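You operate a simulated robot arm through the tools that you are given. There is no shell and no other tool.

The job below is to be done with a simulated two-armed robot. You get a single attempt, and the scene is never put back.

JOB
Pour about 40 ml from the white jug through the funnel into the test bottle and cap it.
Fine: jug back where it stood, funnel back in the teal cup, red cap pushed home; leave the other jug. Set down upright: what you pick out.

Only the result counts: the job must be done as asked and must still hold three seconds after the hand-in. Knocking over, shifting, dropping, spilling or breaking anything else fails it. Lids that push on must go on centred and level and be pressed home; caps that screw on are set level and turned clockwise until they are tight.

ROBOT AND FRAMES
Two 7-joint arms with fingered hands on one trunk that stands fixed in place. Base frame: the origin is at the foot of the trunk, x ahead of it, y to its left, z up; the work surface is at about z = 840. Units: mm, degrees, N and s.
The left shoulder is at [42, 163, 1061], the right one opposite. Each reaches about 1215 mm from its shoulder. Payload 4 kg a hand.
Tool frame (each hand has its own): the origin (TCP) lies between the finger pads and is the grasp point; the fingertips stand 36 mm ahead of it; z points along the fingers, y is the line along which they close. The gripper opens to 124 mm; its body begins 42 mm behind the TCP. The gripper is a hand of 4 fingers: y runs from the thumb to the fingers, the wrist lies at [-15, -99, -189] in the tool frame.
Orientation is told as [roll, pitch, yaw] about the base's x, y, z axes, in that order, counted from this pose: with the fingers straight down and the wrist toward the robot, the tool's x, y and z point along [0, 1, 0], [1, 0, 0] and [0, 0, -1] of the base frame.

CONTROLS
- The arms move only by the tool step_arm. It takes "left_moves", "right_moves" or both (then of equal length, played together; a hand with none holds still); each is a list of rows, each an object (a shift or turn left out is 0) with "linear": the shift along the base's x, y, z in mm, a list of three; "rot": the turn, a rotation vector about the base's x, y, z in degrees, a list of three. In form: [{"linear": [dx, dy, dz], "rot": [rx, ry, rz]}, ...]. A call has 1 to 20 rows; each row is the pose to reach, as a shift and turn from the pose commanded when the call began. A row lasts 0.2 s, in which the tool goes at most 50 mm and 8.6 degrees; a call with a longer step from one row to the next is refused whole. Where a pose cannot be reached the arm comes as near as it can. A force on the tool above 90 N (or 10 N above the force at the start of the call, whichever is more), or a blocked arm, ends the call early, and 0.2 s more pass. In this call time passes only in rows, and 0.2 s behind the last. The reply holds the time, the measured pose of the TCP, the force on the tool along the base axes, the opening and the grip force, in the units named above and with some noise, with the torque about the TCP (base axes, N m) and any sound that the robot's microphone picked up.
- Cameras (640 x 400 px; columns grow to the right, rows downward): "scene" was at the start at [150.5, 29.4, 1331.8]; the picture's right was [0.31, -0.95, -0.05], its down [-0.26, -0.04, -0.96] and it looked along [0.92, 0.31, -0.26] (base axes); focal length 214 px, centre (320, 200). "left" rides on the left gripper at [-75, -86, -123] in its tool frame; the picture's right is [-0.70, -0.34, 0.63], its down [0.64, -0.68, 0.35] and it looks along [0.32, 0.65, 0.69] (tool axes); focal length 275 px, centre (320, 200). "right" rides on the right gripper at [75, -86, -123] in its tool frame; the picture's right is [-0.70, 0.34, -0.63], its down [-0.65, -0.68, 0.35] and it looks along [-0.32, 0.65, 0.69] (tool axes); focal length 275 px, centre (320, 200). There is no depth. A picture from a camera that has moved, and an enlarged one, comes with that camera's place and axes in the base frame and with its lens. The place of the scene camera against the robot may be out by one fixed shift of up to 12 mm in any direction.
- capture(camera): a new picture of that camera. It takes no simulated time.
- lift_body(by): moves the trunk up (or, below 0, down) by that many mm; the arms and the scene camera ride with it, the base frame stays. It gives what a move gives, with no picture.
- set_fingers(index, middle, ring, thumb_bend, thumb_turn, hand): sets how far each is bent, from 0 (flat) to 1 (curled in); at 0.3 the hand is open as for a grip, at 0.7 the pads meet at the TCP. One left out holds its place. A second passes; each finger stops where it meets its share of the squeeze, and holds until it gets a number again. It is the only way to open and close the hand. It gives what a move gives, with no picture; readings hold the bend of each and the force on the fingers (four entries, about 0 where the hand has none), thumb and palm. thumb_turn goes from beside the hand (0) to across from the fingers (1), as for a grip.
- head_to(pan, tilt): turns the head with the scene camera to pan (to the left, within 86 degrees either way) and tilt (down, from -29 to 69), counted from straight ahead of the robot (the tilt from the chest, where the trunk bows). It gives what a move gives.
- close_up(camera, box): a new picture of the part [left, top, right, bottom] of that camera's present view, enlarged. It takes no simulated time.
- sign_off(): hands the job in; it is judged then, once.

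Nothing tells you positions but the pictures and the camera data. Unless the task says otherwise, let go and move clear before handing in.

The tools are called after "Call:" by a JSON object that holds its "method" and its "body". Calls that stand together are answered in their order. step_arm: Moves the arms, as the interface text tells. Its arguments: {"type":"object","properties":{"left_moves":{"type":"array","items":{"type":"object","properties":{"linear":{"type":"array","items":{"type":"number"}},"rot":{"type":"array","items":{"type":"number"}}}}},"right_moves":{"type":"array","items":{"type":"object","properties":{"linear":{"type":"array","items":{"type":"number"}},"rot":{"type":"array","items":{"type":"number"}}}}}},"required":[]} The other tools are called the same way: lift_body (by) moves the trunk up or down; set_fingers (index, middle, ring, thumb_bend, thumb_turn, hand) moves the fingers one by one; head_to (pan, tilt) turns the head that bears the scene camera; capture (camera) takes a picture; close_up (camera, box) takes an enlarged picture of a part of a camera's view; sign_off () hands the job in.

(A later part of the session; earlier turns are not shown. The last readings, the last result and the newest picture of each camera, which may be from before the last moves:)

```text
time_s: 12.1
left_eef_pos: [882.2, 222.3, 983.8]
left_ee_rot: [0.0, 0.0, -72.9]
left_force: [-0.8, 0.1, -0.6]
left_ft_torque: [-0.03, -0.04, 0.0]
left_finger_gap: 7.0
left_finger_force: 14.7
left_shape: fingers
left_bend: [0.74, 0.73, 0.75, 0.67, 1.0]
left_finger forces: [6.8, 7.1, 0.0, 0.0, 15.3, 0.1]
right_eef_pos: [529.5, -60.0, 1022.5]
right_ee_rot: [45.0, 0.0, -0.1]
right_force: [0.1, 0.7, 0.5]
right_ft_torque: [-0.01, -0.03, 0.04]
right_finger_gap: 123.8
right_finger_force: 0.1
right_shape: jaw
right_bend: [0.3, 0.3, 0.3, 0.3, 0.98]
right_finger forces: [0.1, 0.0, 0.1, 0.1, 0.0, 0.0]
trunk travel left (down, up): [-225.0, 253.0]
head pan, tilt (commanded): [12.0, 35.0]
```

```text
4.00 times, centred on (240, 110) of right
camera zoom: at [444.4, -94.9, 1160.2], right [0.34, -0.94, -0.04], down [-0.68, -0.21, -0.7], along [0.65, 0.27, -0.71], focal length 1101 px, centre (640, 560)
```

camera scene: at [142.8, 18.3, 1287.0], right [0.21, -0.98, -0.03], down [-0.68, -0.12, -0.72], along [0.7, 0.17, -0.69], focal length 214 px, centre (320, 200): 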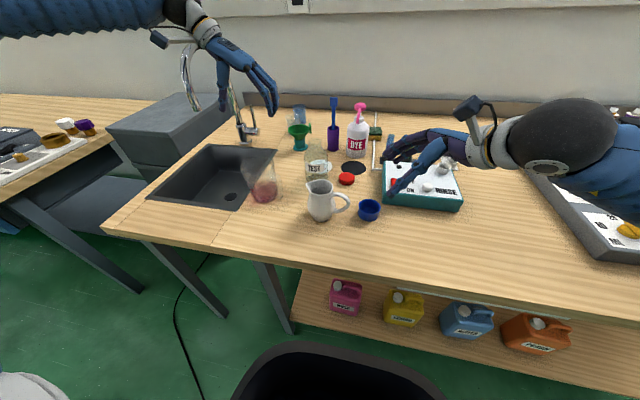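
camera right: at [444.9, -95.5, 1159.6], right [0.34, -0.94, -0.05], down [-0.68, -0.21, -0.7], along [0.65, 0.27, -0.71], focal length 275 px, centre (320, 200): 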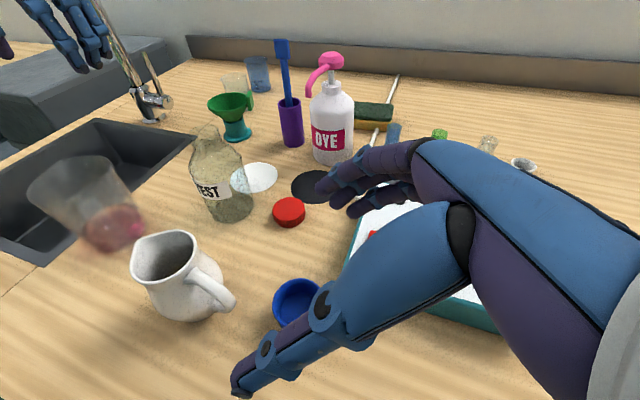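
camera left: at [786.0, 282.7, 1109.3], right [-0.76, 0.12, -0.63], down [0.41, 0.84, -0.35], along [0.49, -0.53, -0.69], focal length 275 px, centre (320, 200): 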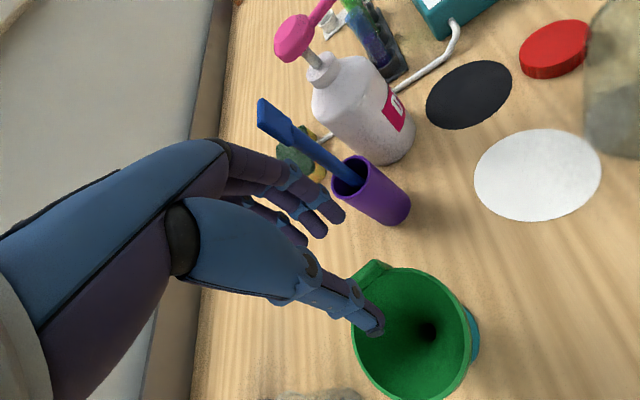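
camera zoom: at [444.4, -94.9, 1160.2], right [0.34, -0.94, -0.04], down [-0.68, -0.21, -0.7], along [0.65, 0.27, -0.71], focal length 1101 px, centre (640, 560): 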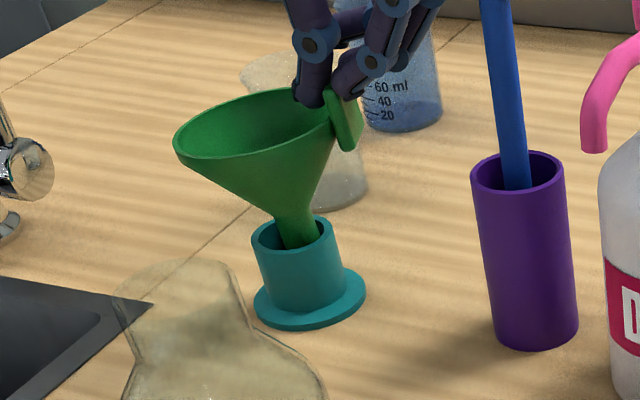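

The funnel sagged about 12° as it left the cup, and its stem is still inside the bore. I'll turn the hand by the same amount about the tab so the funnel hangs level again before lifting it out.

Call:
{"method": "step_arm", "body": {"left_moves": [{"linear": [0.7, -2.4, 0], "rot": [3.8, 1.2, 0]}, {"linear": [1.5, -4.8, 0], "rot": [7.6, 2.3, 0]}, {"linear": [2.2, -7.2, 0], "rot": [11.5, 3.5, 0]}]}}

Call:
{"method": "close_up", "body": {"camera": "scene", "box": [270, 85, 350, 155]}}

Call:
{"method": "close_up", "body": {"camera": "right", "box": [190, 60, 290, 160]}}

```text
time_s: 12.9
left_eef_pos: [884.4, 217.2, 983.6]
left_ee_rot: [0.1, 12.0, -72.9]
left_force: [0.6, -0.7, -0.1]
left_ft_torque: [-0.03, -0.02, 0.01]
left_finger_gap: 6.8
left_finger_force: 14.3
left_shape: fingers
left_bend: [0.74, 0.73, 0.75, 0.67, 1.0]
left_finger forces: [6.8, 7.7, 0.1, 0.1, 14.9, 0.0]
right_eef_pos: [530.1, -59.9, 1019.4]
right_ee_rot: [45.0, 0.0, 0.0]
right_force: [0.5, -0.4, -0.5]
right_ft_torque: [-0.01, -0.02, 0.01]
right_finger_gap: 123.7
right_finger_force: 0.1
right_shape: jaw
right_bend: [0.3, 0.3, 0.3, 0.3, 0.98]
right_finger forces: [0.0, 0.0, 0.0, 0.0, 0.0, 0.0]
trunk travel left (down, up): [-225.0, 253.0]
head pan, tilt (commanded): [12.0, 35.0]
```

```text
5.71 times, centred on (310, 120) of scene
camera zoom: at [142.2, 18.6, 1287.1], right [0.21, -0.98, -0.03], down [-0.68, -0.12, -0.72], along [0.7, 0.17, -0.69], focal length 1226 px, centre (377, 657)
```

zoom: 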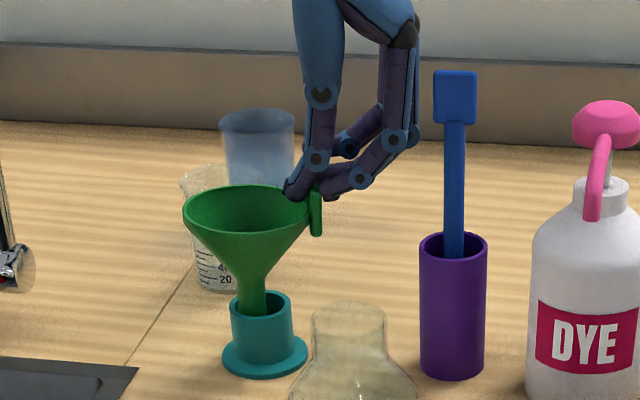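

```text
4.00 times, centred on (240, 110) of right
camera zoom: at [444.8, -95.1, 1159.9], right [0.34, -0.94, -0.04], down [-0.68, -0.21, -0.7], along [0.65, 0.27, -0.71], focal length 1101 px, centre (640, 560)
```

zoom: 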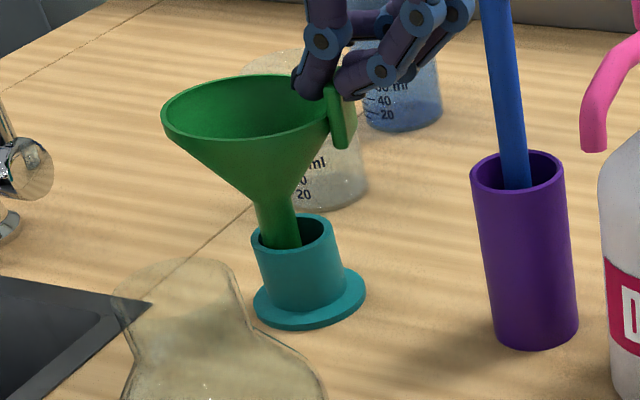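

The funnel now hangs level with its stem clear inside the cup bore. Lifting it straight out.

Call:
{"method": "step_arm", "body": {"left_moves": [{"linear": [0, 0, 12]}, {"linear": [0, 0, 26]}, {"linear": [0, 0, 42]}, {"linear": [0, 0, 58]}, {"linear": [0, 0, 74]}, {"linear": [0, 0, 90]}]}}

Call:
{"method": "close_up", "body": {"camera": "scene", "box": [250, 55, 350, 155]}}

Call:
{"method": "close_up", "body": {"camera": "right", "box": [170, 20, 310, 160]}}

Call:
{"method": "capture", "body": {"camera": "left"}}

```text
time_s: 14.3
left_eef_pos: [885.6, 215.9, 1072.5]
left_ee_rot: [-0.1, 11.9, -72.9]
left_force: [-1.2, -0.7, -0.2]
left_ft_torque: [0.01, 0.01, 0.03]
left_finger_gap: 6.7
left_finger_force: 14.6
left_shape: fingers
left_bend: [0.74, 0.73, 0.75, 0.67, 1.0]
left_finger forces: [6.8, 7.6, 0.0, 0.0, 14.7, 0.1]
right_eef_pos: [529.7, -58.9, 1020.7]
right_ee_rot: [45.1, 0.0, 0.1]
right_force: [0.1, 0.4, -0.3]
right_ft_torque: [0.01, 0.0, -0.04]
right_finger_gap: 123.8
right_finger_force: 0.1
right_shape: jaw
right_bend: [0.3, 0.3, 0.3, 0.3, 0.98]
right_finger forces: [0.0, 0.1, 0.0, 0.0, 0.0, 0.0]
trunk travel left (down, up): [-225.0, 253.0]
head pan, tilt (commanded): [12.0, 35.0]
```

```text
4.00 times, centred on (300, 105) of scene
camera zoom: at [142.1, 19.0, 1287.1], right [0.21, -0.98, -0.03], down [-0.68, -0.12, -0.72], along [0.7, 0.17, -0.69], focal length 858 px, centre (400, 580)
```

zoom: 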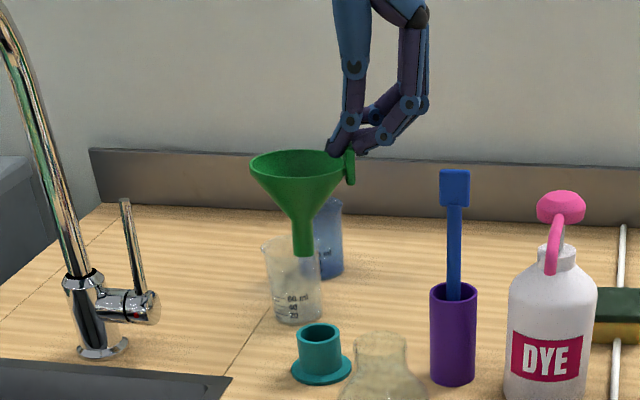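

```text
2.86 times, centred on (240, 90) of right
camera zoom: at [444.7, -94.8, 1160.0], right [0.34, -0.94, -0.04], down [-0.68, -0.21, -0.7], along [0.65, 0.27, -0.71], focal length 786 px, centre (549, 514)
```

zoom: 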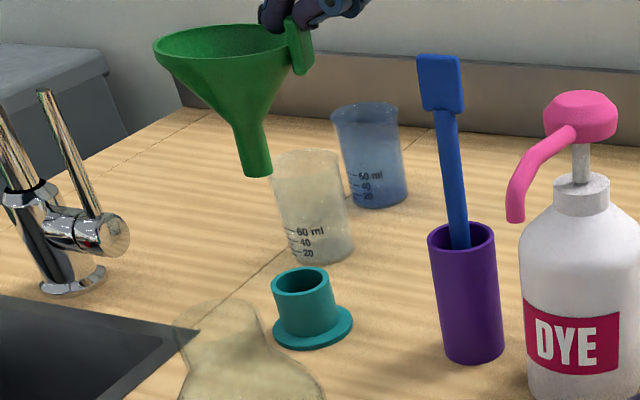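

```text
taken
camera left: at [796.5, 249.9, 1210.8], right [-0.8, 0.24, -0.55], down [0.4, 0.9, -0.2], along [0.45, -0.38, -0.81], focal length 275 px, centre (320, 200)
```

left: 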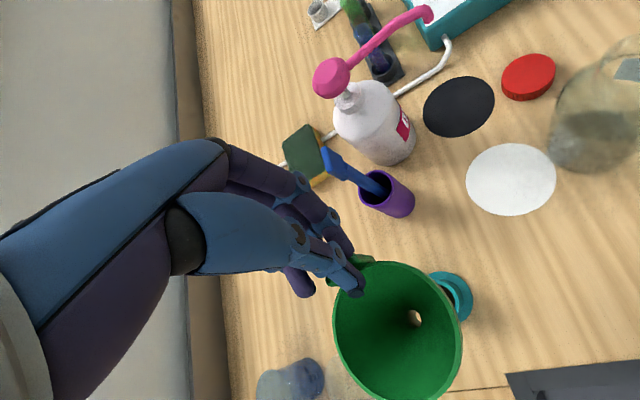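

The funnel is clear of the cup with a stem about 45 mm long and 17 mm wide; it is about 5° off vertical. I'll level it and carry it high to above the bottle neck.

Call:
{"method": "step_arm", "body": {"left_moves": [{"linear": [0, 0, 22], "rot": [-1, 0.4, 0]}, {"linear": [-8, 0, 44], "rot": [-2, 0.8, 0]}, {"linear": [-28, -8, 60], "rot": [-3, 1.2, 0]}, {"linear": [-52, -22, 67], "rot": [-4, 1.5, 0]}, {"linear": [-80, -40, 67], "rot": [-4, 1.5, 0]}, {"linear": [-108, -58, 67], "rot": [-4, 1.5, 0]}, {"linear": [-136, -76, 67], "rot": [-4, 1.5, 0]}, {"linear": [-162, -94, 67], "rot": [-4, 1.5, 0]}, {"linear": [-178, -104, 67], "rot": [-4, 1.5, 0]}, {"linear": [-183, -108, 67], "rot": [-4, 1.5, 0]}]}}

Call:
{"method": "close_up", "body": {"camera": "scene", "box": [260, 80, 360, 200]}}

Call:
{"method": "close_up", "body": {"camera": "right", "box": [130, 50, 300, 240]}}

Call:
{"method": "capture", "body": {"camera": "left"}}

```text
time_s: 16.5
left_eef_pos: [700.6, 107.9, 1140.1]
left_ee_rot: [-2.8, 8.7, -73.3]
left_force: [0.4, 0.1, -0.4]
left_ft_torque: [-0.02, 0.0, 0.0]
left_finger_gap: 6.6
left_finger_force: 14.2
left_shape: fingers
left_bend: [0.74, 0.73, 0.75, 0.67, 1.0]
left_finger forces: [6.7, 7.4, 0.0, 0.0, 14.4, 0.0]
right_eef_pos: [530.0, -59.4, 1020.9]
right_ee_rot: [45.0, -0.1, 0.1]
right_force: [0.8, 0.0, -0.2]
right_ft_torque: [0.0, -0.01, 0.02]
right_finger_gap: 123.5
right_finger_force: 0.1
right_shape: jaw
right_bend: [0.3, 0.3, 0.3, 0.3, 0.98]
right_finger forces: [0.1, 0.1, 0.0, 0.0, 0.1, 0.0]
trunk travel left (down, up): [-225.0, 253.0]
head pan, tilt (commanded): [12.0, 35.0]
```

```text
3.33 times, centred on (310, 140) of scene
camera zoom: at [142.0, 18.9, 1287.2], right [0.21, -0.98, -0.03], down [-0.68, -0.12, -0.72], along [0.7, 0.17, -0.69], focal length 715 px, centre (353, 400)
```

zoom: 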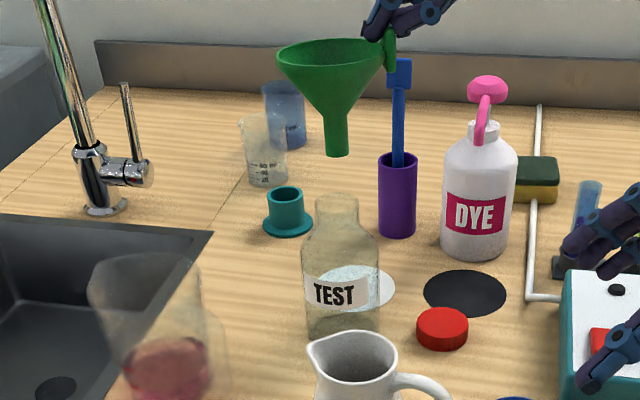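

```text
2.11 times, centred on (215, 145) of right
camera zoom: at [444.6, -94.9, 1160.1], right [0.34, -0.94, -0.04], down [-0.68, -0.21, -0.7], along [0.65, 0.27, -0.71], focal length 580 px, centre (541, 316)
```

zoom: 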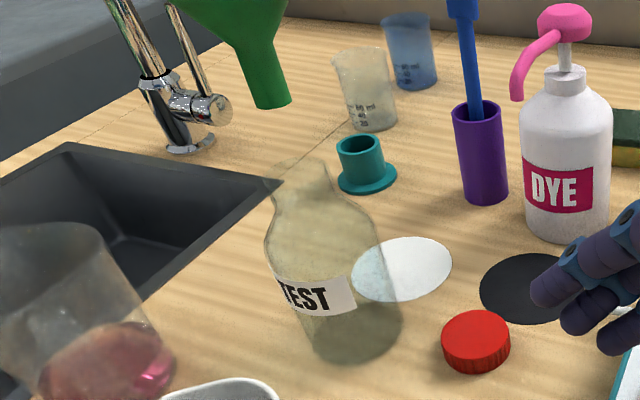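

```text
taken
camera left: at [616.0, 150.9, 1277.5], right [-0.82, 0.2, -0.54], down [0.39, 0.88, -0.27], along [0.42, -0.43, -0.8], focal length 275 px, centre (320, 200)
```

left: 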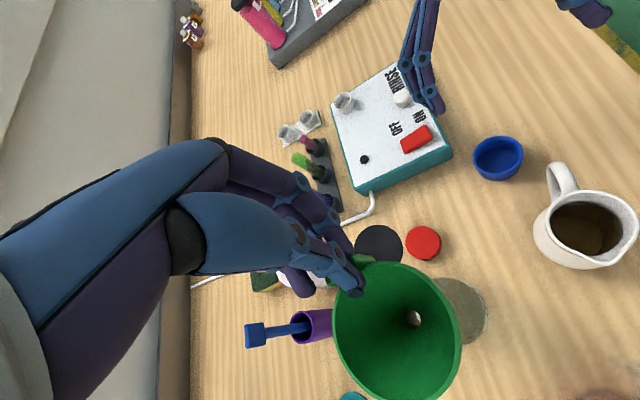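

The jug's brown liquid is visible in the left view. I'll zoom on the stem tip and neck from both side views to check alignment before lowering.

Call:
{"method": "close_up", "body": {"camera": "scene", "box": [295, 85, 345, 160]}}

Call:
{"method": "close_up", "body": {"camera": "right", "box": [180, 50, 250, 150]}}

Call:
{"method": "close_up", "body": {"camera": "left", "box": [330, 250, 500, 400]}}

Call:
{"method": "close_up", "body": {"camera": "left", "box": [520, 140, 640, 280]}}

```text
5.33 times, centred on (320, 122) of scene
camera zoom: at [142.0, 18.9, 1287.2], right [0.21, -0.98, -0.03], down [-0.68, -0.12, -0.72], along [0.7, 0.17, -0.69], focal length 1144 px, centre (320, 613)
```

zoom: 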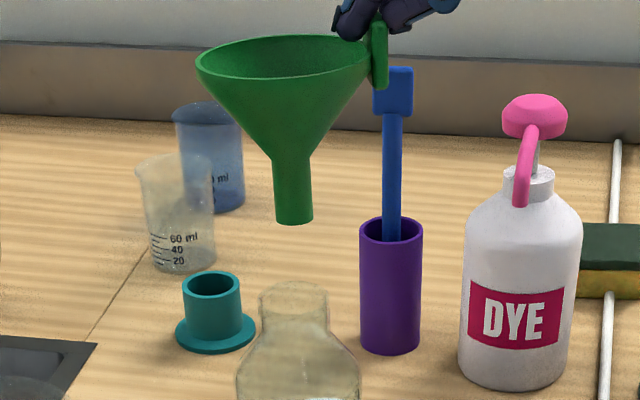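

```text
4.00 times, centred on (215, 100) of right
camera zoom: at [444.6, -94.9, 1160.1], right [0.34, -0.94, -0.04], down [-0.68, -0.21, -0.7], along [0.65, 0.27, -0.71], focal length 1101 px, centre (740, 600)
```

zoom: 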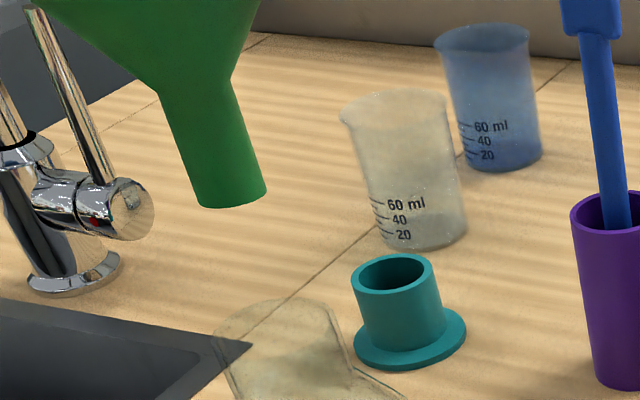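

```text
2.67 times, centred on (415, 325) of left
camera zoom: at [616.0, 150.9, 1277.5], right [-0.82, 0.2, -0.54], down [0.39, 0.88, -0.27], along [0.42, -0.43, -0.8], focal length 734 px, centre (67, -133)
```

zoom: 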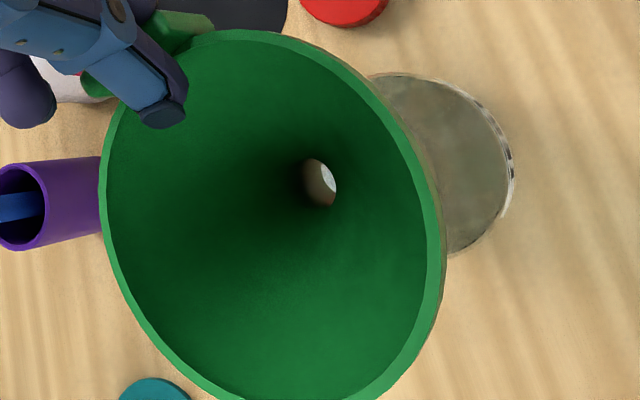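

```text
2.86 times, centred on (580, 210) of left
camera zoom: at [616.0, 150.9, 1277.5], right [-0.82, 0.2, -0.54], down [0.39, 0.88, -0.27], along [0.42, -0.43, -0.8], focal length 786 px, centre (-423, 171)
```

zoom: 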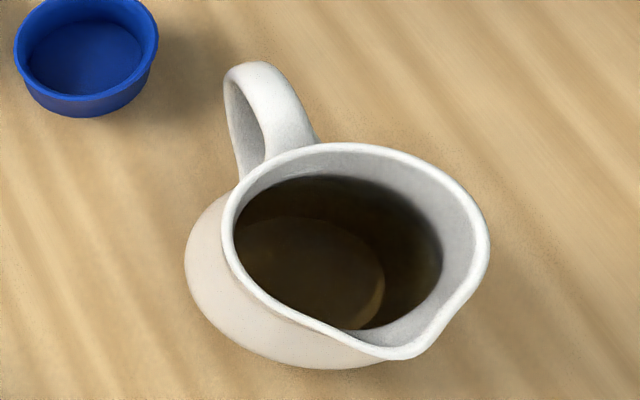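

Stem and neck line up to within a few mm; the stem seems slightly too far forward and right. I'll shift by (−4, +2) and lower until the stem tip is just above the neck, then recheck.

Call:
{"method": "step_arm", "body": {"left_moves": [{"linear": [-2, 1, -12]}, {"linear": [-4, 2, -24]}, {"linear": [-4, 2, -34]}]}}

Call:
{"method": "close_up", "body": {"camera": "scene", "box": [295, 95, 345, 160]}}

Call:
{"method": "close_up", "body": {"camera": "right", "box": [180, 70, 250, 150]}}

Call:
{"method": "close_up", "body": {"camera": "left", "box": [330, 250, 500, 400]}}

```text
time_s: 17.3
left_eef_pos: [698.1, 109.6, 1106.2]
left_ee_rot: [-2.6, 8.7, -73.5]
left_force: [0.2, -0.4, -1.5]
left_ft_torque: [0.01, -0.03, 0.0]
left_finger_gap: 6.5
left_finger_force: 14.6
left_shape: fingers
left_bend: [0.74, 0.73, 0.75, 0.67, 1.0]
left_finger forces: [6.7, 7.4, 0.0, 0.1, 14.3, 0.0]
right_eef_pos: [530.1, -59.5, 1020.5]
right_ee_rot: [44.9, 0.0, -0.1]
right_force: [-0.2, -0.2, -0.5]
right_ft_torque: [-0.01, 0.0, -0.01]
right_finger_gap: 123.9
right_finger_force: 0.0
right_shape: jaw
right_bend: [0.3, 0.3, 0.3, 0.3, 0.98]
right_finger forces: [0.0, 0.0, 0.1, 0.0, 0.0, 0.0]
trunk travel left (down, up): [-225.0, 253.0]
head pan, tilt (commanded): [12.0, 35.0]
```

```text
6.15 times, centred on (320, 128) of scene
camera zoom: at [142.3, 18.9, 1287.1], right [0.21, -0.98, -0.03], down [-0.68, -0.12, -0.72], along [0.7, 0.17, -0.69], focal length 1320 px, centre (320, 646)
```

zoom: 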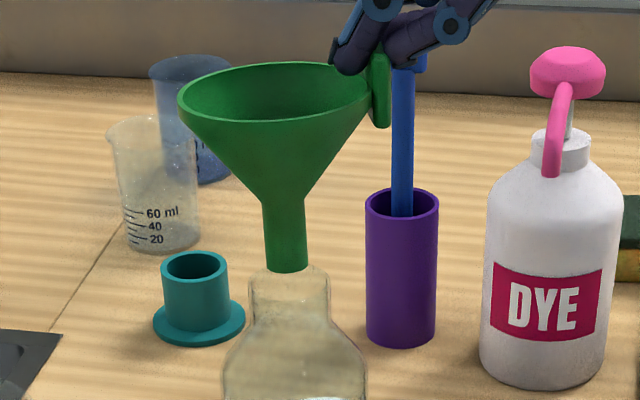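

```text
5.00 times, centred on (215, 110) of right
camera zoom: at [444.8, -94.9, 1159.9], right [0.34, -0.94, -0.04], down [-0.68, -0.21, -0.7], along [0.65, 0.27, -0.71], focal length 1376 px, centre (845, 650)
```

zoom: 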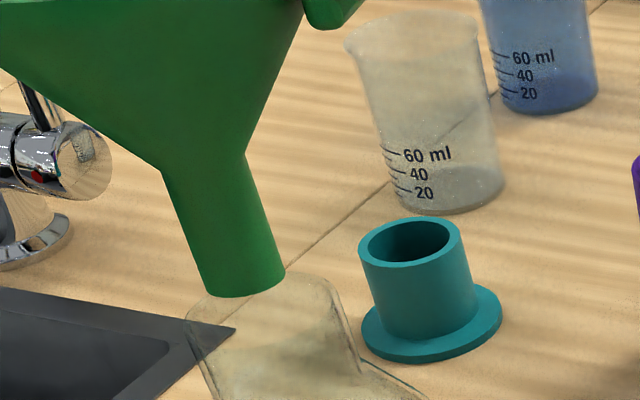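

```text
2.67 times, centred on (415, 325) of left
camera zoom: at [612.8, 153.4, 1243.8], right [-0.82, 0.2, -0.54], down [0.39, 0.88, -0.27], along [0.42, -0.43, -0.79], focal length 734 px, centre (67, -133)
```

zoom: 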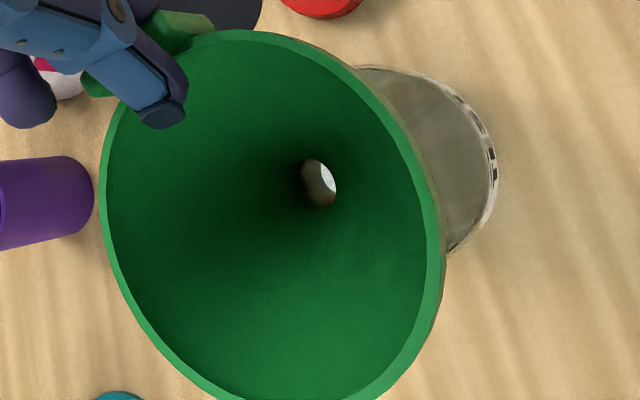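

The stem tip is about 12 mm above the neck and centred within roughly 3 mm; the bore leaves about 6 mm of play. I'll lower in small steps and watch the forces.

Call:
{"method": "step_arm", "body": {"left_moves": [{"linear": [1, 0, -5]}, {"linear": [2, 0, -10]}, {"linear": [2, 0, -15]}, {"linear": [2, 0, -20]}]}}

Call:
{"method": "close_up", "body": {"camera": "scene", "box": [295, 105, 345, 170]}}

Call:
{"method": "close_up", "body": {"camera": "right", "box": [180, 80, 250, 160]}}

```text
time_s: 18.3
left_eef_pos: [700.6, 110.3, 1086.9]
left_ee_rot: [-2.6, 8.6, -73.5]
left_force: [-0.2, -1.2, 0.1]
left_ft_torque: [-0.01, 0.0, -0.02]
left_finger_gap: 6.5
left_finger_force: 13.7
left_shape: fingers
left_bend: [0.74, 0.73, 0.75, 0.67, 1.0]
left_finger forces: [6.6, 7.3, 0.1, 0.0, 14.3, 0.0]
right_eef_pos: [529.0, -59.2, 1021.6]
right_ee_rot: [45.0, 0.0, 0.1]
right_force: [0.5, 0.2, 1.0]
right_ft_torque: [0.0, 0.0, 0.0]
right_finger_gap: 123.6
right_finger_force: 0.2
right_shape: jaw
right_bend: [0.3, 0.3, 0.3, 0.3, 0.98]
right_finger forces: [0.0, 0.1, 0.0, 0.1, 0.0, 0.0]
trunk travel left (down, up): [-225.0, 253.0]
head pan, tilt (commanded): [12.0, 35.0]
```

```text
6.15 times, centred on (320, 138) of scene
camera zoom: at [142.0, 19.0, 1287.2], right [0.21, -0.98, -0.03], down [-0.68, -0.12, -0.72], along [0.7, 0.17, -0.69], focal length 1320 px, centre (320, 585)
```

zoom: 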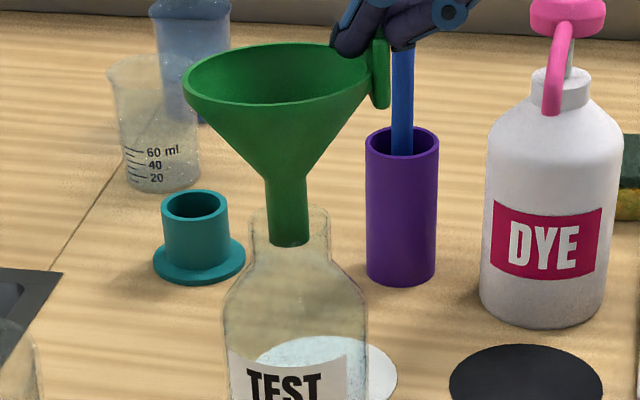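

```text
5.00 times, centred on (215, 120) of right
camera zoom: at [444.6, -94.8, 1160.1], right [0.34, -0.94, -0.04], down [-0.68, -0.21, -0.7], along [0.65, 0.27, -0.71], focal length 1376 px, centre (845, 600)
```

zoom: 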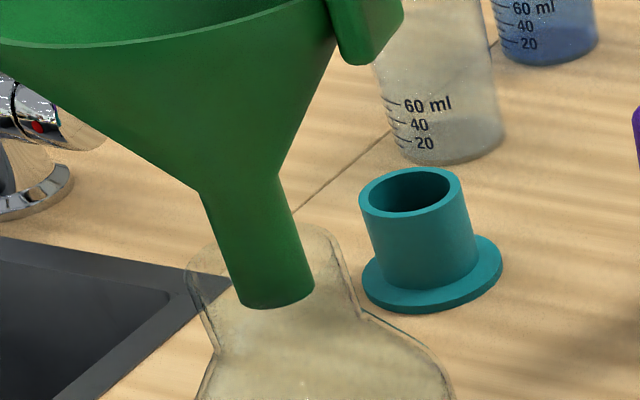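

The stem has entered the neck with no force. I'll keep lowering until the cone meets the lip.

Call:
{"method": "step_arm", "body": {"left_moves": [{"linear": [0, 0, -5]}, {"linear": [0, 0, -10]}, {"linear": [0, 0, -15]}, {"linear": [0, 0, -20]}]}}

Call:
{"method": "close_up", "body": {"camera": "scene", "box": [295, 105, 345, 170]}}

Call:
{"method": "close_up", "body": {"camera": "right", "box": [170, 80, 250, 170]}}

```text
time_s: 19.3
left_eef_pos: [699.5, 110.0, 1067.5]
left_ee_rot: [-2.6, 8.6, -73.5]
left_force: [-0.5, -0.4, -0.6]
left_ft_torque: [0.01, -0.01, 0.03]
left_finger_gap: 6.3
left_finger_force: 14.2
left_shape: fingers
left_bend: [0.74, 0.73, 0.75, 0.67, 1.0]
left_finger forces: [6.7, 7.4, 0.0, 0.0, 14.3, 0.0]
right_eef_pos: [529.7, -60.1, 1021.4]
right_ee_rot: [45.0, 0.0, 0.0]
right_force: [-0.8, -0.2, 0.4]
right_ft_torque: [0.0, 0.0, 0.0]
right_finger_gap: 123.4
right_finger_force: 0.1
right_shape: jaw
right_bend: [0.3, 0.3, 0.3, 0.3, 0.98]
right_finger forces: [0.1, 0.0, 0.0, 0.0, 0.1, 0.0]
trunk travel left (down, up): [-225.0, 253.0]
head pan, tilt (commanded): [12.0, 35.0]
```

```text
6.15 times, centred on (320, 138) of scene
camera zoom: at [142.1, 19.0, 1287.2], right [0.21, -0.98, -0.03], down [-0.68, -0.12, -0.72], along [0.7, 0.17, -0.69], focal length 1320 px, centre (320, 585)
```

zoom: 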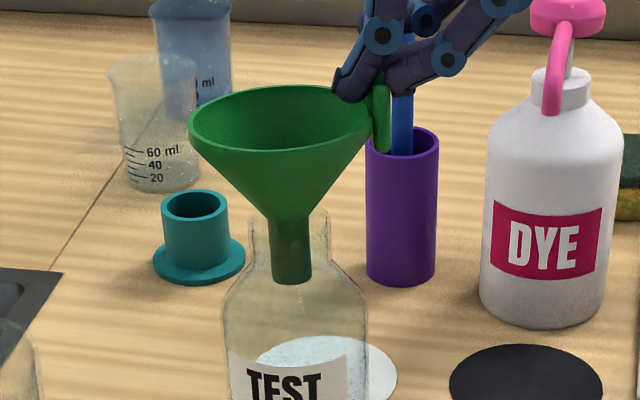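

```text
4.44 times, centred on (210, 125) of right
camera zoom: at [444.6, -94.8, 1160.0], right [0.34, -0.94, -0.04], down [-0.68, -0.21, -0.7], along [0.65, 0.27, -0.71], focal length 1224 px, centre (809, 533)
```

zoom: 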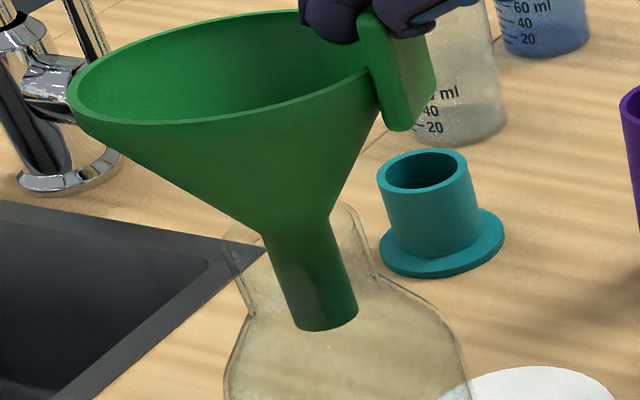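

The stem is well inside and there is still no contact. A few more millimetres to seat the cone.

Call:
{"method": "step_arm", "body": {"left_moves": [{"linear": [0, 0, -3]}, {"linear": [0, 0, -6]}, {"linear": [0, 0, -9]}]}}

Call:
{"method": "close_up", "body": {"camera": "scene", "box": [295, 105, 345, 170]}}

Call:
{"method": "close_up", "body": {"camera": "right", "box": [170, 80, 250, 170]}}

```text
time_s: 20.1
left_eef_pos: [699.2, 109.7, 1059.3]
left_ee_rot: [-2.6, 8.6, -73.4]
left_force: [0.6, 0.0, 0.2]
left_ft_torque: [0.01, 0.04, -0.02]
left_finger_gap: 6.2
left_finger_force: 13.8
left_shape: fingers
left_bend: [0.74, 0.73, 0.75, 0.67, 1.0]
left_finger forces: [6.9, 6.7, 0.0, 0.0, 14.0, 0.1]
right_eef_pos: [529.1, -59.3, 1020.9]
right_ee_rot: [45.0, 0.0, 0.0]
right_force: [0.4, 0.3, -0.2]
right_ft_torque: [0.01, 0.0, 0.01]
right_finger_gap: 123.7
right_finger_force: 0.1
right_shape: jaw
right_bend: [0.3, 0.3, 0.3, 0.3, 0.98]
right_finger forces: [0.0, 0.0, 0.0, 0.1, 0.0, 0.0]
trunk travel left (down, up): [-225.0, 253.0]
head pan, tilt (commanded): [12.0, 35.0]
```

```text
6.15 times, centred on (320, 138) of scene
camera zoom: at [142.0, 18.9, 1287.2], right [0.21, -0.98, -0.03], down [-0.68, -0.12, -0.72], along [0.7, 0.17, -0.69], focal length 1320 px, centre (320, 585)
```

zoom: 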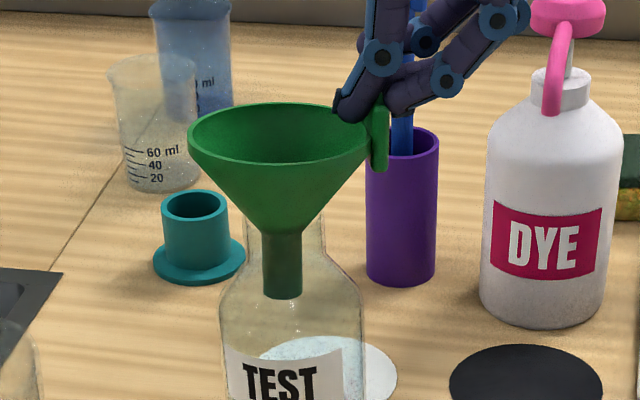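

```text
4.44 times, centred on (210, 125) of right
camera zoom: at [444.5, -94.9, 1160.1], right [0.34, -0.94, -0.04], down [-0.68, -0.21, -0.7], along [0.65, 0.27, -0.71], focal length 1224 px, centre (809, 533)
```

zoom: 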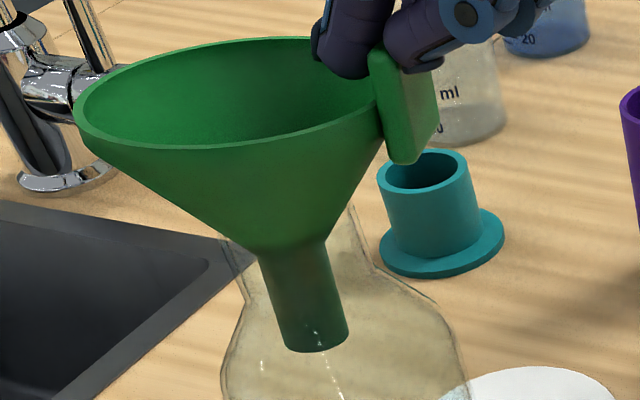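

The bottle outline moved about 4 px in the scene view as the cone touched, so the cone is seated but slightly off. I'll check whether the bottle is upright.

Call:
{"method": "close_up", "body": {"camera": "scene", "box": [298, 135, 348, 185]}}

Call:
{"method": "close_up", "body": {"camera": "right", "box": [170, 110, 320, 240]}}

```text
8.00 times, centred on (323, 160) of scene
camera zoom: at [142.0, 18.9, 1287.2], right [0.21, -0.98, -0.03], down [-0.68, -0.12, -0.72], along [0.7, 0.17, -0.69], focal length 1716 px, centre (296, 520)
```

zoom: 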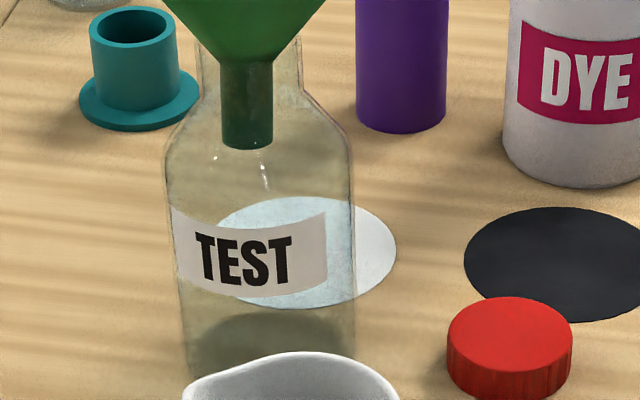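

```text
3.08 times, centred on (245, 175) of right
camera zoom: at [444.5, -94.9, 1160.1], right [0.34, -0.94, -0.04], down [-0.68, -0.21, -0.7], along [0.65, 0.27, -0.71], focal length 847 px, centre (551, 277)
```

zoom: 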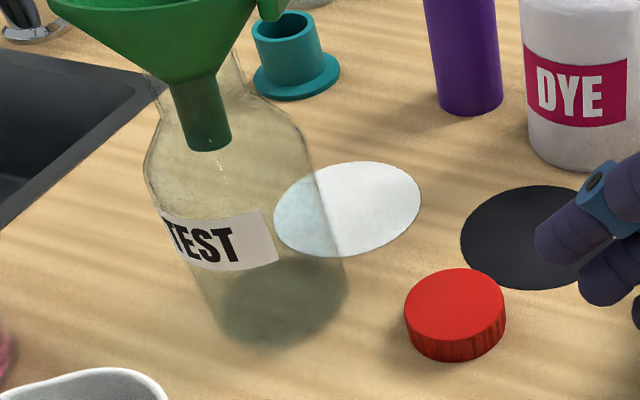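

The bottle is leaning about 3–4° toward (+x, +y) because the funnel pushes its neck that way. I'll ease the funnel up a little and back by (−4, −5) so the bottle can stand flat.

Call:
{"method": "step_arm", "body": {"left_moves": [{"linear": [-1, -1, 2]}, {"linear": [-2, -2.5, 4]}, {"linear": [-3, -4, 5]}, {"linear": [-4, -5, 6]}]}}

Call:
{"method": "close_up", "body": {"camera": "scene", "box": [298, 135, 348, 185]}}

Call:
{"method": "close_up", "body": {"camera": "right", "box": [170, 110, 320, 240]}}

Call:
{"method": "close_up", "body": {"camera": "scene", "box": [295, 105, 345, 170]}}

```text
time_s: 21.1
left_eef_pos: [697.3, 104.4, 1063.9]
left_ee_rot: [-2.6, 8.6, -73.4]
left_force: [0.4, -1.5, -0.4]
left_ft_torque: [-0.01, -0.05, 0.05]
left_finger_gap: 6.1
left_finger_force: 13.4
left_shape: fingers
left_bend: [0.74, 0.74, 0.75, 0.67, 1.0]
left_finger forces: [6.8, 6.6, 0.0, 0.0, 13.4, 0.0]
right_eef_pos: [530.2, -59.3, 1021.4]
right_ee_rot: [44.9, 0.0, 0.0]
right_force: [-0.2, -0.5, 0.9]
right_ft_torque: [0.03, -0.01, -0.03]
right_finger_gap: 123.6
right_finger_force: 0.0
right_shape: jaw
right_bend: [0.3, 0.3, 0.3, 0.3, 0.98]
right_finger forces: [0.0, 0.0, 0.1, 0.0, 0.0, 0.1]
trunk travel left (down, up): [-225.0, 253.0]
head pan, tilt (commanded): [12.0, 35.0]
```

```text
8.00 times, centred on (323, 160) of scene
camera zoom: at [142.0, 18.9, 1287.2], right [0.21, -0.98, -0.03], down [-0.68, -0.12, -0.72], along [0.7, 0.17, -0.69], focal length 1716 px, centre (296, 520)
```

zoom: 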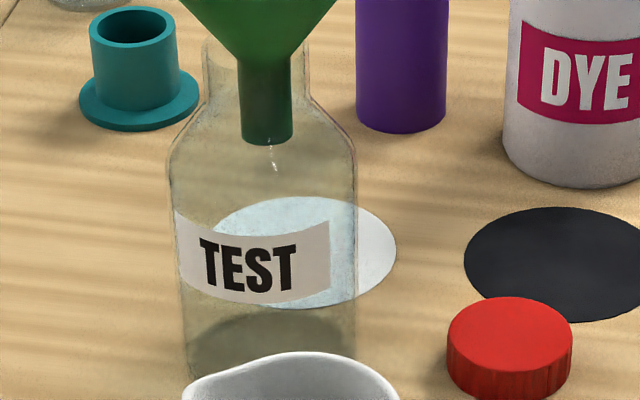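

```text
3.08 times, centred on (245, 175) of right
camera zoom: at [444.6, -94.9, 1160.1], right [0.34, -0.94, -0.04], down [-0.68, -0.21, -0.7], along [0.65, 0.27, -0.71], focal length 847 px, centre (551, 277)
```

zoom: 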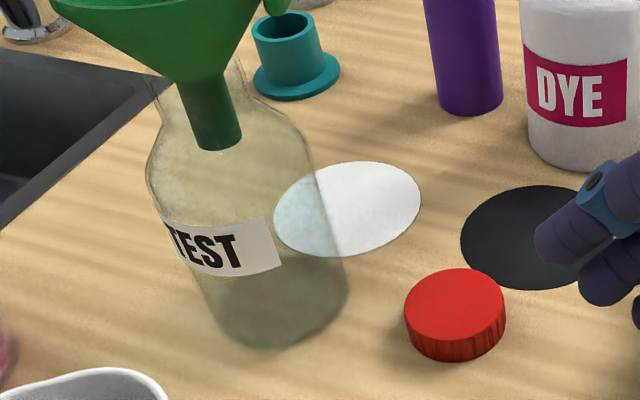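

```text
6.15 times, centred on (320, 138) of scene
camera zoom: at [142.0, 18.9, 1287.2], right [0.21, -0.98, -0.03], down [-0.68, -0.12, -0.72], along [0.7, 0.17, -0.69], focal length 1320 px, centre (320, 585)
```

zoom: 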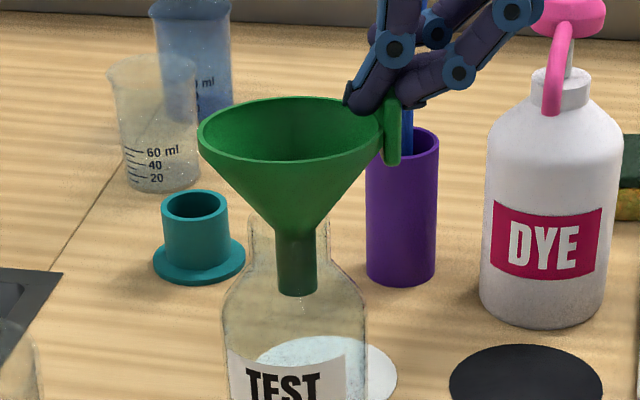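

The bottle stands upright again. The stem now sits about 4 mm right of centre, so I'll recentre it 3 mm higher and let the funnel settle by opening the hand.

Call:
{"method": "step_arm", "body": {"left_moves": [{"linear": [0, 0, 3]}, {"linear": [1, 2, 3]}, {"linear": [2, 4, 3]}]}}

Call:
{"method": "close_up", "body": {"camera": "scene", "box": [298, 125, 348, 175]}}

Call:
{"method": "close_up", "body": {"camera": "right", "box": [170, 70, 270, 190]}}

```text
time_s: 21.9
left_eef_pos: [698.3, 109.5, 1067.2]
left_ee_rot: [-2.6, 8.7, -73.4]
left_force: [0.8, 0.4, 0.3]
left_ft_torque: [0.0, -0.03, 0.0]
left_finger_gap: 6.4
left_finger_force: 13.1
left_shape: fingers
left_bend: [0.74, 0.74, 0.75, 0.67, 1.0]
left_finger forces: [6.8, 6.7, 0.0, 0.1, 13.4, 0.0]
right_eef_pos: [529.6, -59.1, 1022.5]
right_ee_rot: [45.1, 0.0, 0.0]
right_force: [-0.5, -0.2, -0.1]
right_ft_torque: [0.0, 0.01, -0.01]
right_finger_gap: 123.7
right_finger_force: 0.1
right_shape: jaw
right_bend: [0.3, 0.3, 0.3, 0.3, 0.98]
right_finger forces: [0.0, 0.1, 0.0, 0.0, 0.1, 0.1]
trunk travel left (down, up): [-225.0, 253.0]
head pan, tilt (commanded): [12.0, 35.0]
```

```text
8.00 times, centred on (323, 150) of scene
camera zoom: at [141.9, 19.0, 1287.2], right [0.21, -0.98, -0.03], down [-0.68, -0.12, -0.72], along [0.7, 0.17, -0.69], focal length 1716 px, centre (296, 600)
```

zoom: 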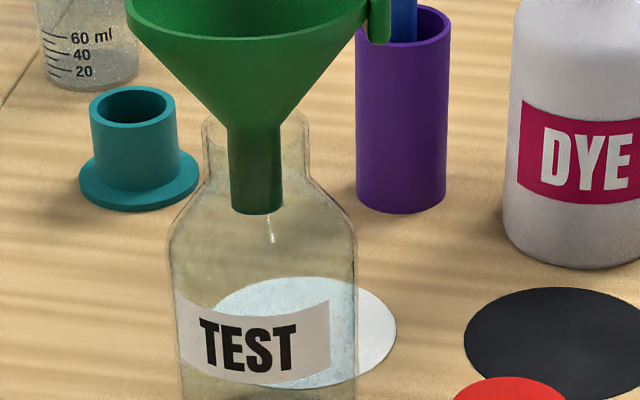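

```text
3.33 times, centred on (220, 130) of right
camera zoom: at [444.5, -94.9, 1160.1], right [0.34, -0.94, -0.04], down [-0.68, -0.21, -0.7], along [0.65, 0.27, -0.71], focal length 918 px, centre (653, 433)
```

zoom: 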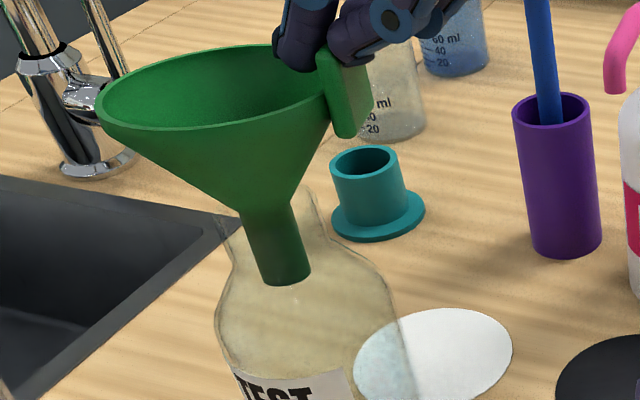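

Stem and neck are concentric in both views. I'll open the fingers slightly so the funnel settles onto the lip.

Call:
{"method": "set_fingers", "body": {"hand": "left", "index": 0.6, "middle": 0.6, "ring": 0.6, "thumb_bend": 0.58}}

Call:
{"method": "close_up", "body": {"camera": "scene", "box": [290, 105, 350, 185]}}

Call:
{"method": "close_up", "body": {"camera": "right", "box": [170, 70, 270, 190]}}

Call:
{"method": "close_up", "body": {"camera": "left", "box": [300, 220, 500, 400]}}

```text
time_s: 22.9
left_eef_pos: [697.7, 109.6, 1067.4]
left_ee_rot: [-2.6, 8.6, -73.4]
left_force: [0.4, -0.2, 0.3]
left_ft_torque: [-0.02, 0.01, 0.0]
left_finger_gap: 35.6
left_finger_force: 0.1
left_shape: fingers
left_bend: [0.6, 0.6, 0.6, 0.57, 1.0]
left_finger forces: [0.1, 0.0, 0.0, 0.0, 0.1, 0.1]
right_eef_pos: [529.2, -59.7, 1020.9]
right_ee_rot: [45.1, 0.1, 0.0]
right_force: [-0.4, 0.0, 0.1]
right_ft_torque: [0.0, -0.01, 0.02]
right_finger_gap: 123.7
right_finger_force: 0.1
right_shape: jaw
right_bend: [0.3, 0.3, 0.3, 0.3, 0.98]
right_finger forces: [0.1, 0.0, 0.0, 0.0, 0.1, 0.1]
trunk travel left (down, up): [-225.0, 253.0]
head pan, tilt (commanded): [12.0, 35.0]
```

```text
5.00 times, centred on (320, 145) of scene
camera zoom: at [142.0, 18.9, 1287.2], right [0.21, -0.98, -0.03], down [-0.68, -0.12, -0.72], along [0.7, 0.17, -0.69], focal length 1072 px, centre (320, 475)
```

zoom: 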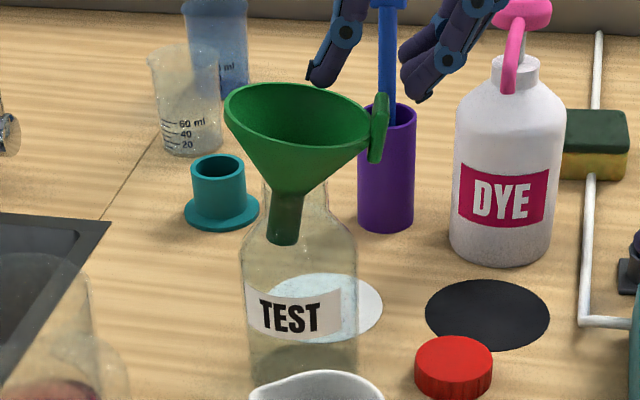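

```text
3.33 times, centred on (220, 130) of right
camera zoom: at [444.6, -94.9, 1160.1], right [0.34, -0.94, -0.04], down [-0.68, -0.21, -0.7], along [0.65, 0.27, -0.71], focal length 918 px, centre (653, 433)
```

zoom: 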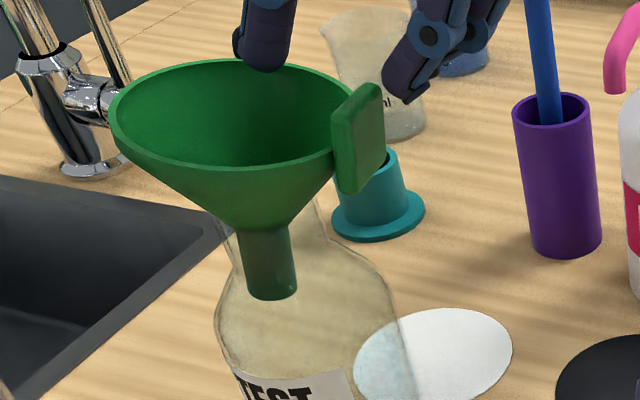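

```text
2.22 times, centred on (400, 310) of left
camera zoom: at [613.3, 152.0, 1204.3], right [-0.82, 0.2, -0.54], down [0.39, 0.88, -0.27], along [0.42, -0.43, -0.8], focal length 612 px, centre (142, -44)
```

zoom: 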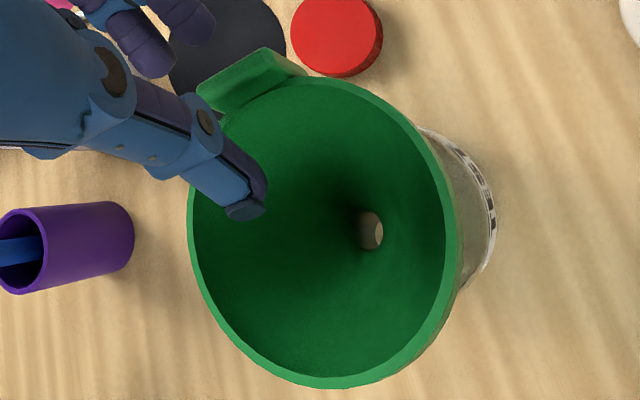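

The funnel has come to rest leaning toward its tab by roughly 12°. I'll look closely to see how it sits before deciding whether to level it.

Call:
{"method": "close_up", "body": {"camera": "scene", "box": [300, 115, 340, 160]}}

Call:
{"method": "close_up", "body": {"camera": "right", "box": [180, 80, 250, 160]}}

Call:
{"method": "capture", "body": {"camera": "scene"}}

```text
8.89 times, centred on (320, 138) of scene
camera zoom: at [142.0, 18.9, 1287.2], right [0.21, -0.98, -0.03], down [-0.68, -0.12, -0.72], along [0.7, 0.17, -0.69], focal length 1906 px, centre (320, 756)
```

zoom: 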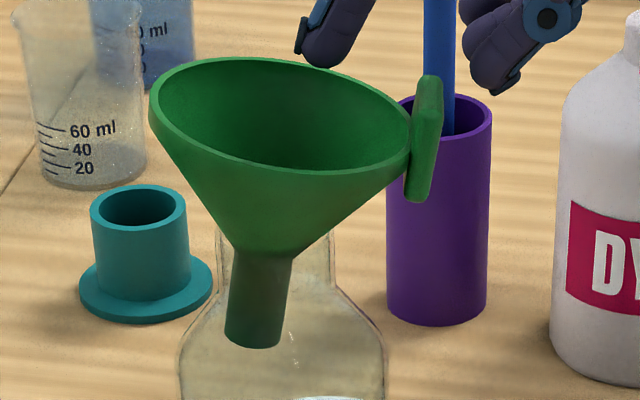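

```text
5.00 times, centred on (215, 120) of right
camera zoom: at [444.6, -94.9, 1160.1], right [0.34, -0.94, -0.04], down [-0.68, -0.21, -0.7], along [0.65, 0.27, -0.71], focal length 1376 px, centre (845, 600)
```

zoom: 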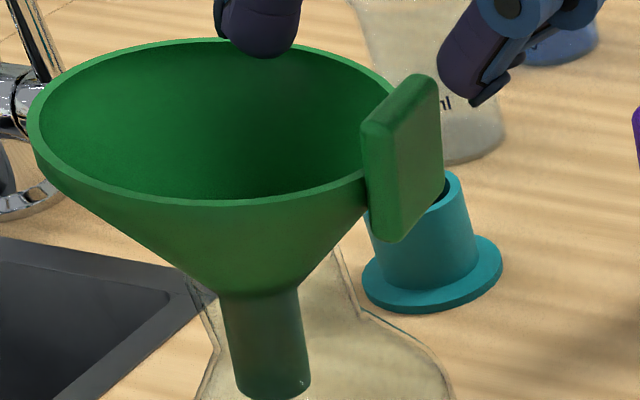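

```text
taken
camera scene: at [142.0, 18.9, 1287.2], right [0.21, -0.98, -0.03], down [-0.68, -0.12, -0.72], along [0.7, 0.17, -0.69], focal length 214 px, centre (320, 200)
```

scene: 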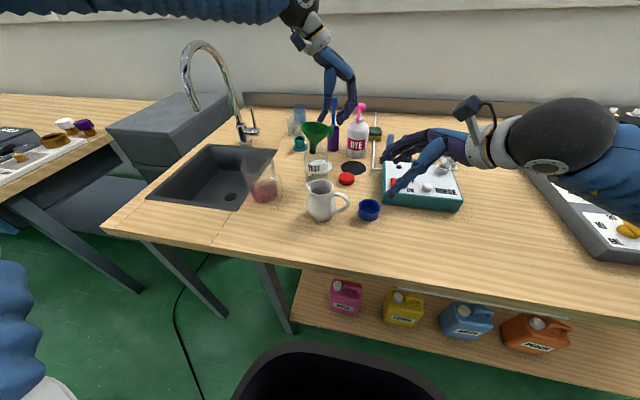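

The funnel leans about 8–10° toward its tab but rests stably in the neck, with the bottle upright. I can pour into it like this. I'll lift the left hand straight up and park it to the left.

Call:
{"method": "step_arm", "body": {"left_moves": [{"linear": [0, 0, 15]}, {"linear": [0, 0, 40]}, {"linear": [0, 0, 75]}, {"linear": [0, 0, 110]}, {"linear": [0, 40, 125], "rot": [-2, -1, -4]}, {"linear": [-10, 85, 130], "rot": [-4, -2.5, -9]}, {"linear": [-20, 130, 130], "rot": [-6, -4, -14]}, {"linear": [-30, 175, 120], "rot": [-7.5, -5, -17]}, {"linear": [-40, 215, 110], "rot": [-7.5, -5, -17]}]}}

Call:
{"method": "capture", "body": {"camera": "left"}}

Call:
{"method": "close_up", "body": {"camera": "scene", "box": [285, 100, 355, 180]}}

```text
time_s: 24.9
left_eef_pos: [657.6, 321.2, 1179.1]
left_ee_rot: [1.3, 0.4, -90.3]
left_force: [-0.4, 0.6, -0.2]
left_ft_torque: [-0.03, 0.01, -0.04]
left_finger_gap: 35.6
left_finger_force: 0.2
left_shape: fingers
left_bend: [0.6, 0.6, 0.6, 0.57, 1.0]
left_finger forces: [0.0, 0.0, 0.1, 0.0, 0.1, 0.1]
right_eef_pos: [528.9, -59.5, 1021.0]
right_ee_rot: [45.0, 0.0, 0.0]
right_force: [0.3, 0.6, 0.7]
right_ft_torque: [-0.01, 0.03, -0.03]
right_finger_gap: 123.8
right_finger_force: 0.1
right_shape: jaw
right_bend: [0.3, 0.3, 0.3, 0.3, 0.98]
right_finger forces: [0.0, 0.0, 0.0, 0.0, 0.0, 0.0]
trunk travel left (down, up): [-225.0, 253.0]
head pan, tilt (commanded): [12.0, 35.0]
```

```text
taken
camera left: at [581.0, 407.2, 1300.5], right [-0.68, 0.34, -0.65], down [0.65, 0.68, -0.33], along [0.33, -0.65, -0.69], focal length 275 px, centre (320, 200)
```

left: 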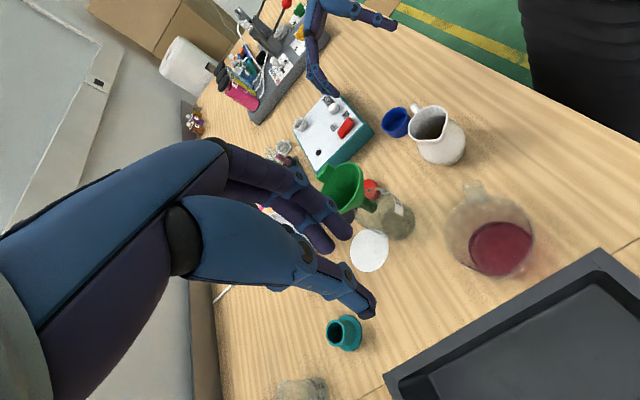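

```text
5.00 times, centred on (320, 140) of scene
camera zoom: at [141.5, 19.8, 1287.3], right [0.21, -0.98, -0.03], down [-0.68, -0.12, -0.72], along [0.7, 0.17, -0.69], focal length 1072 px, centre (320, 500)
```

zoom: 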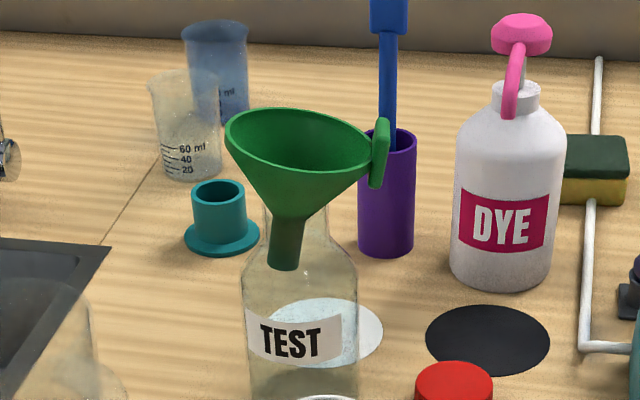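

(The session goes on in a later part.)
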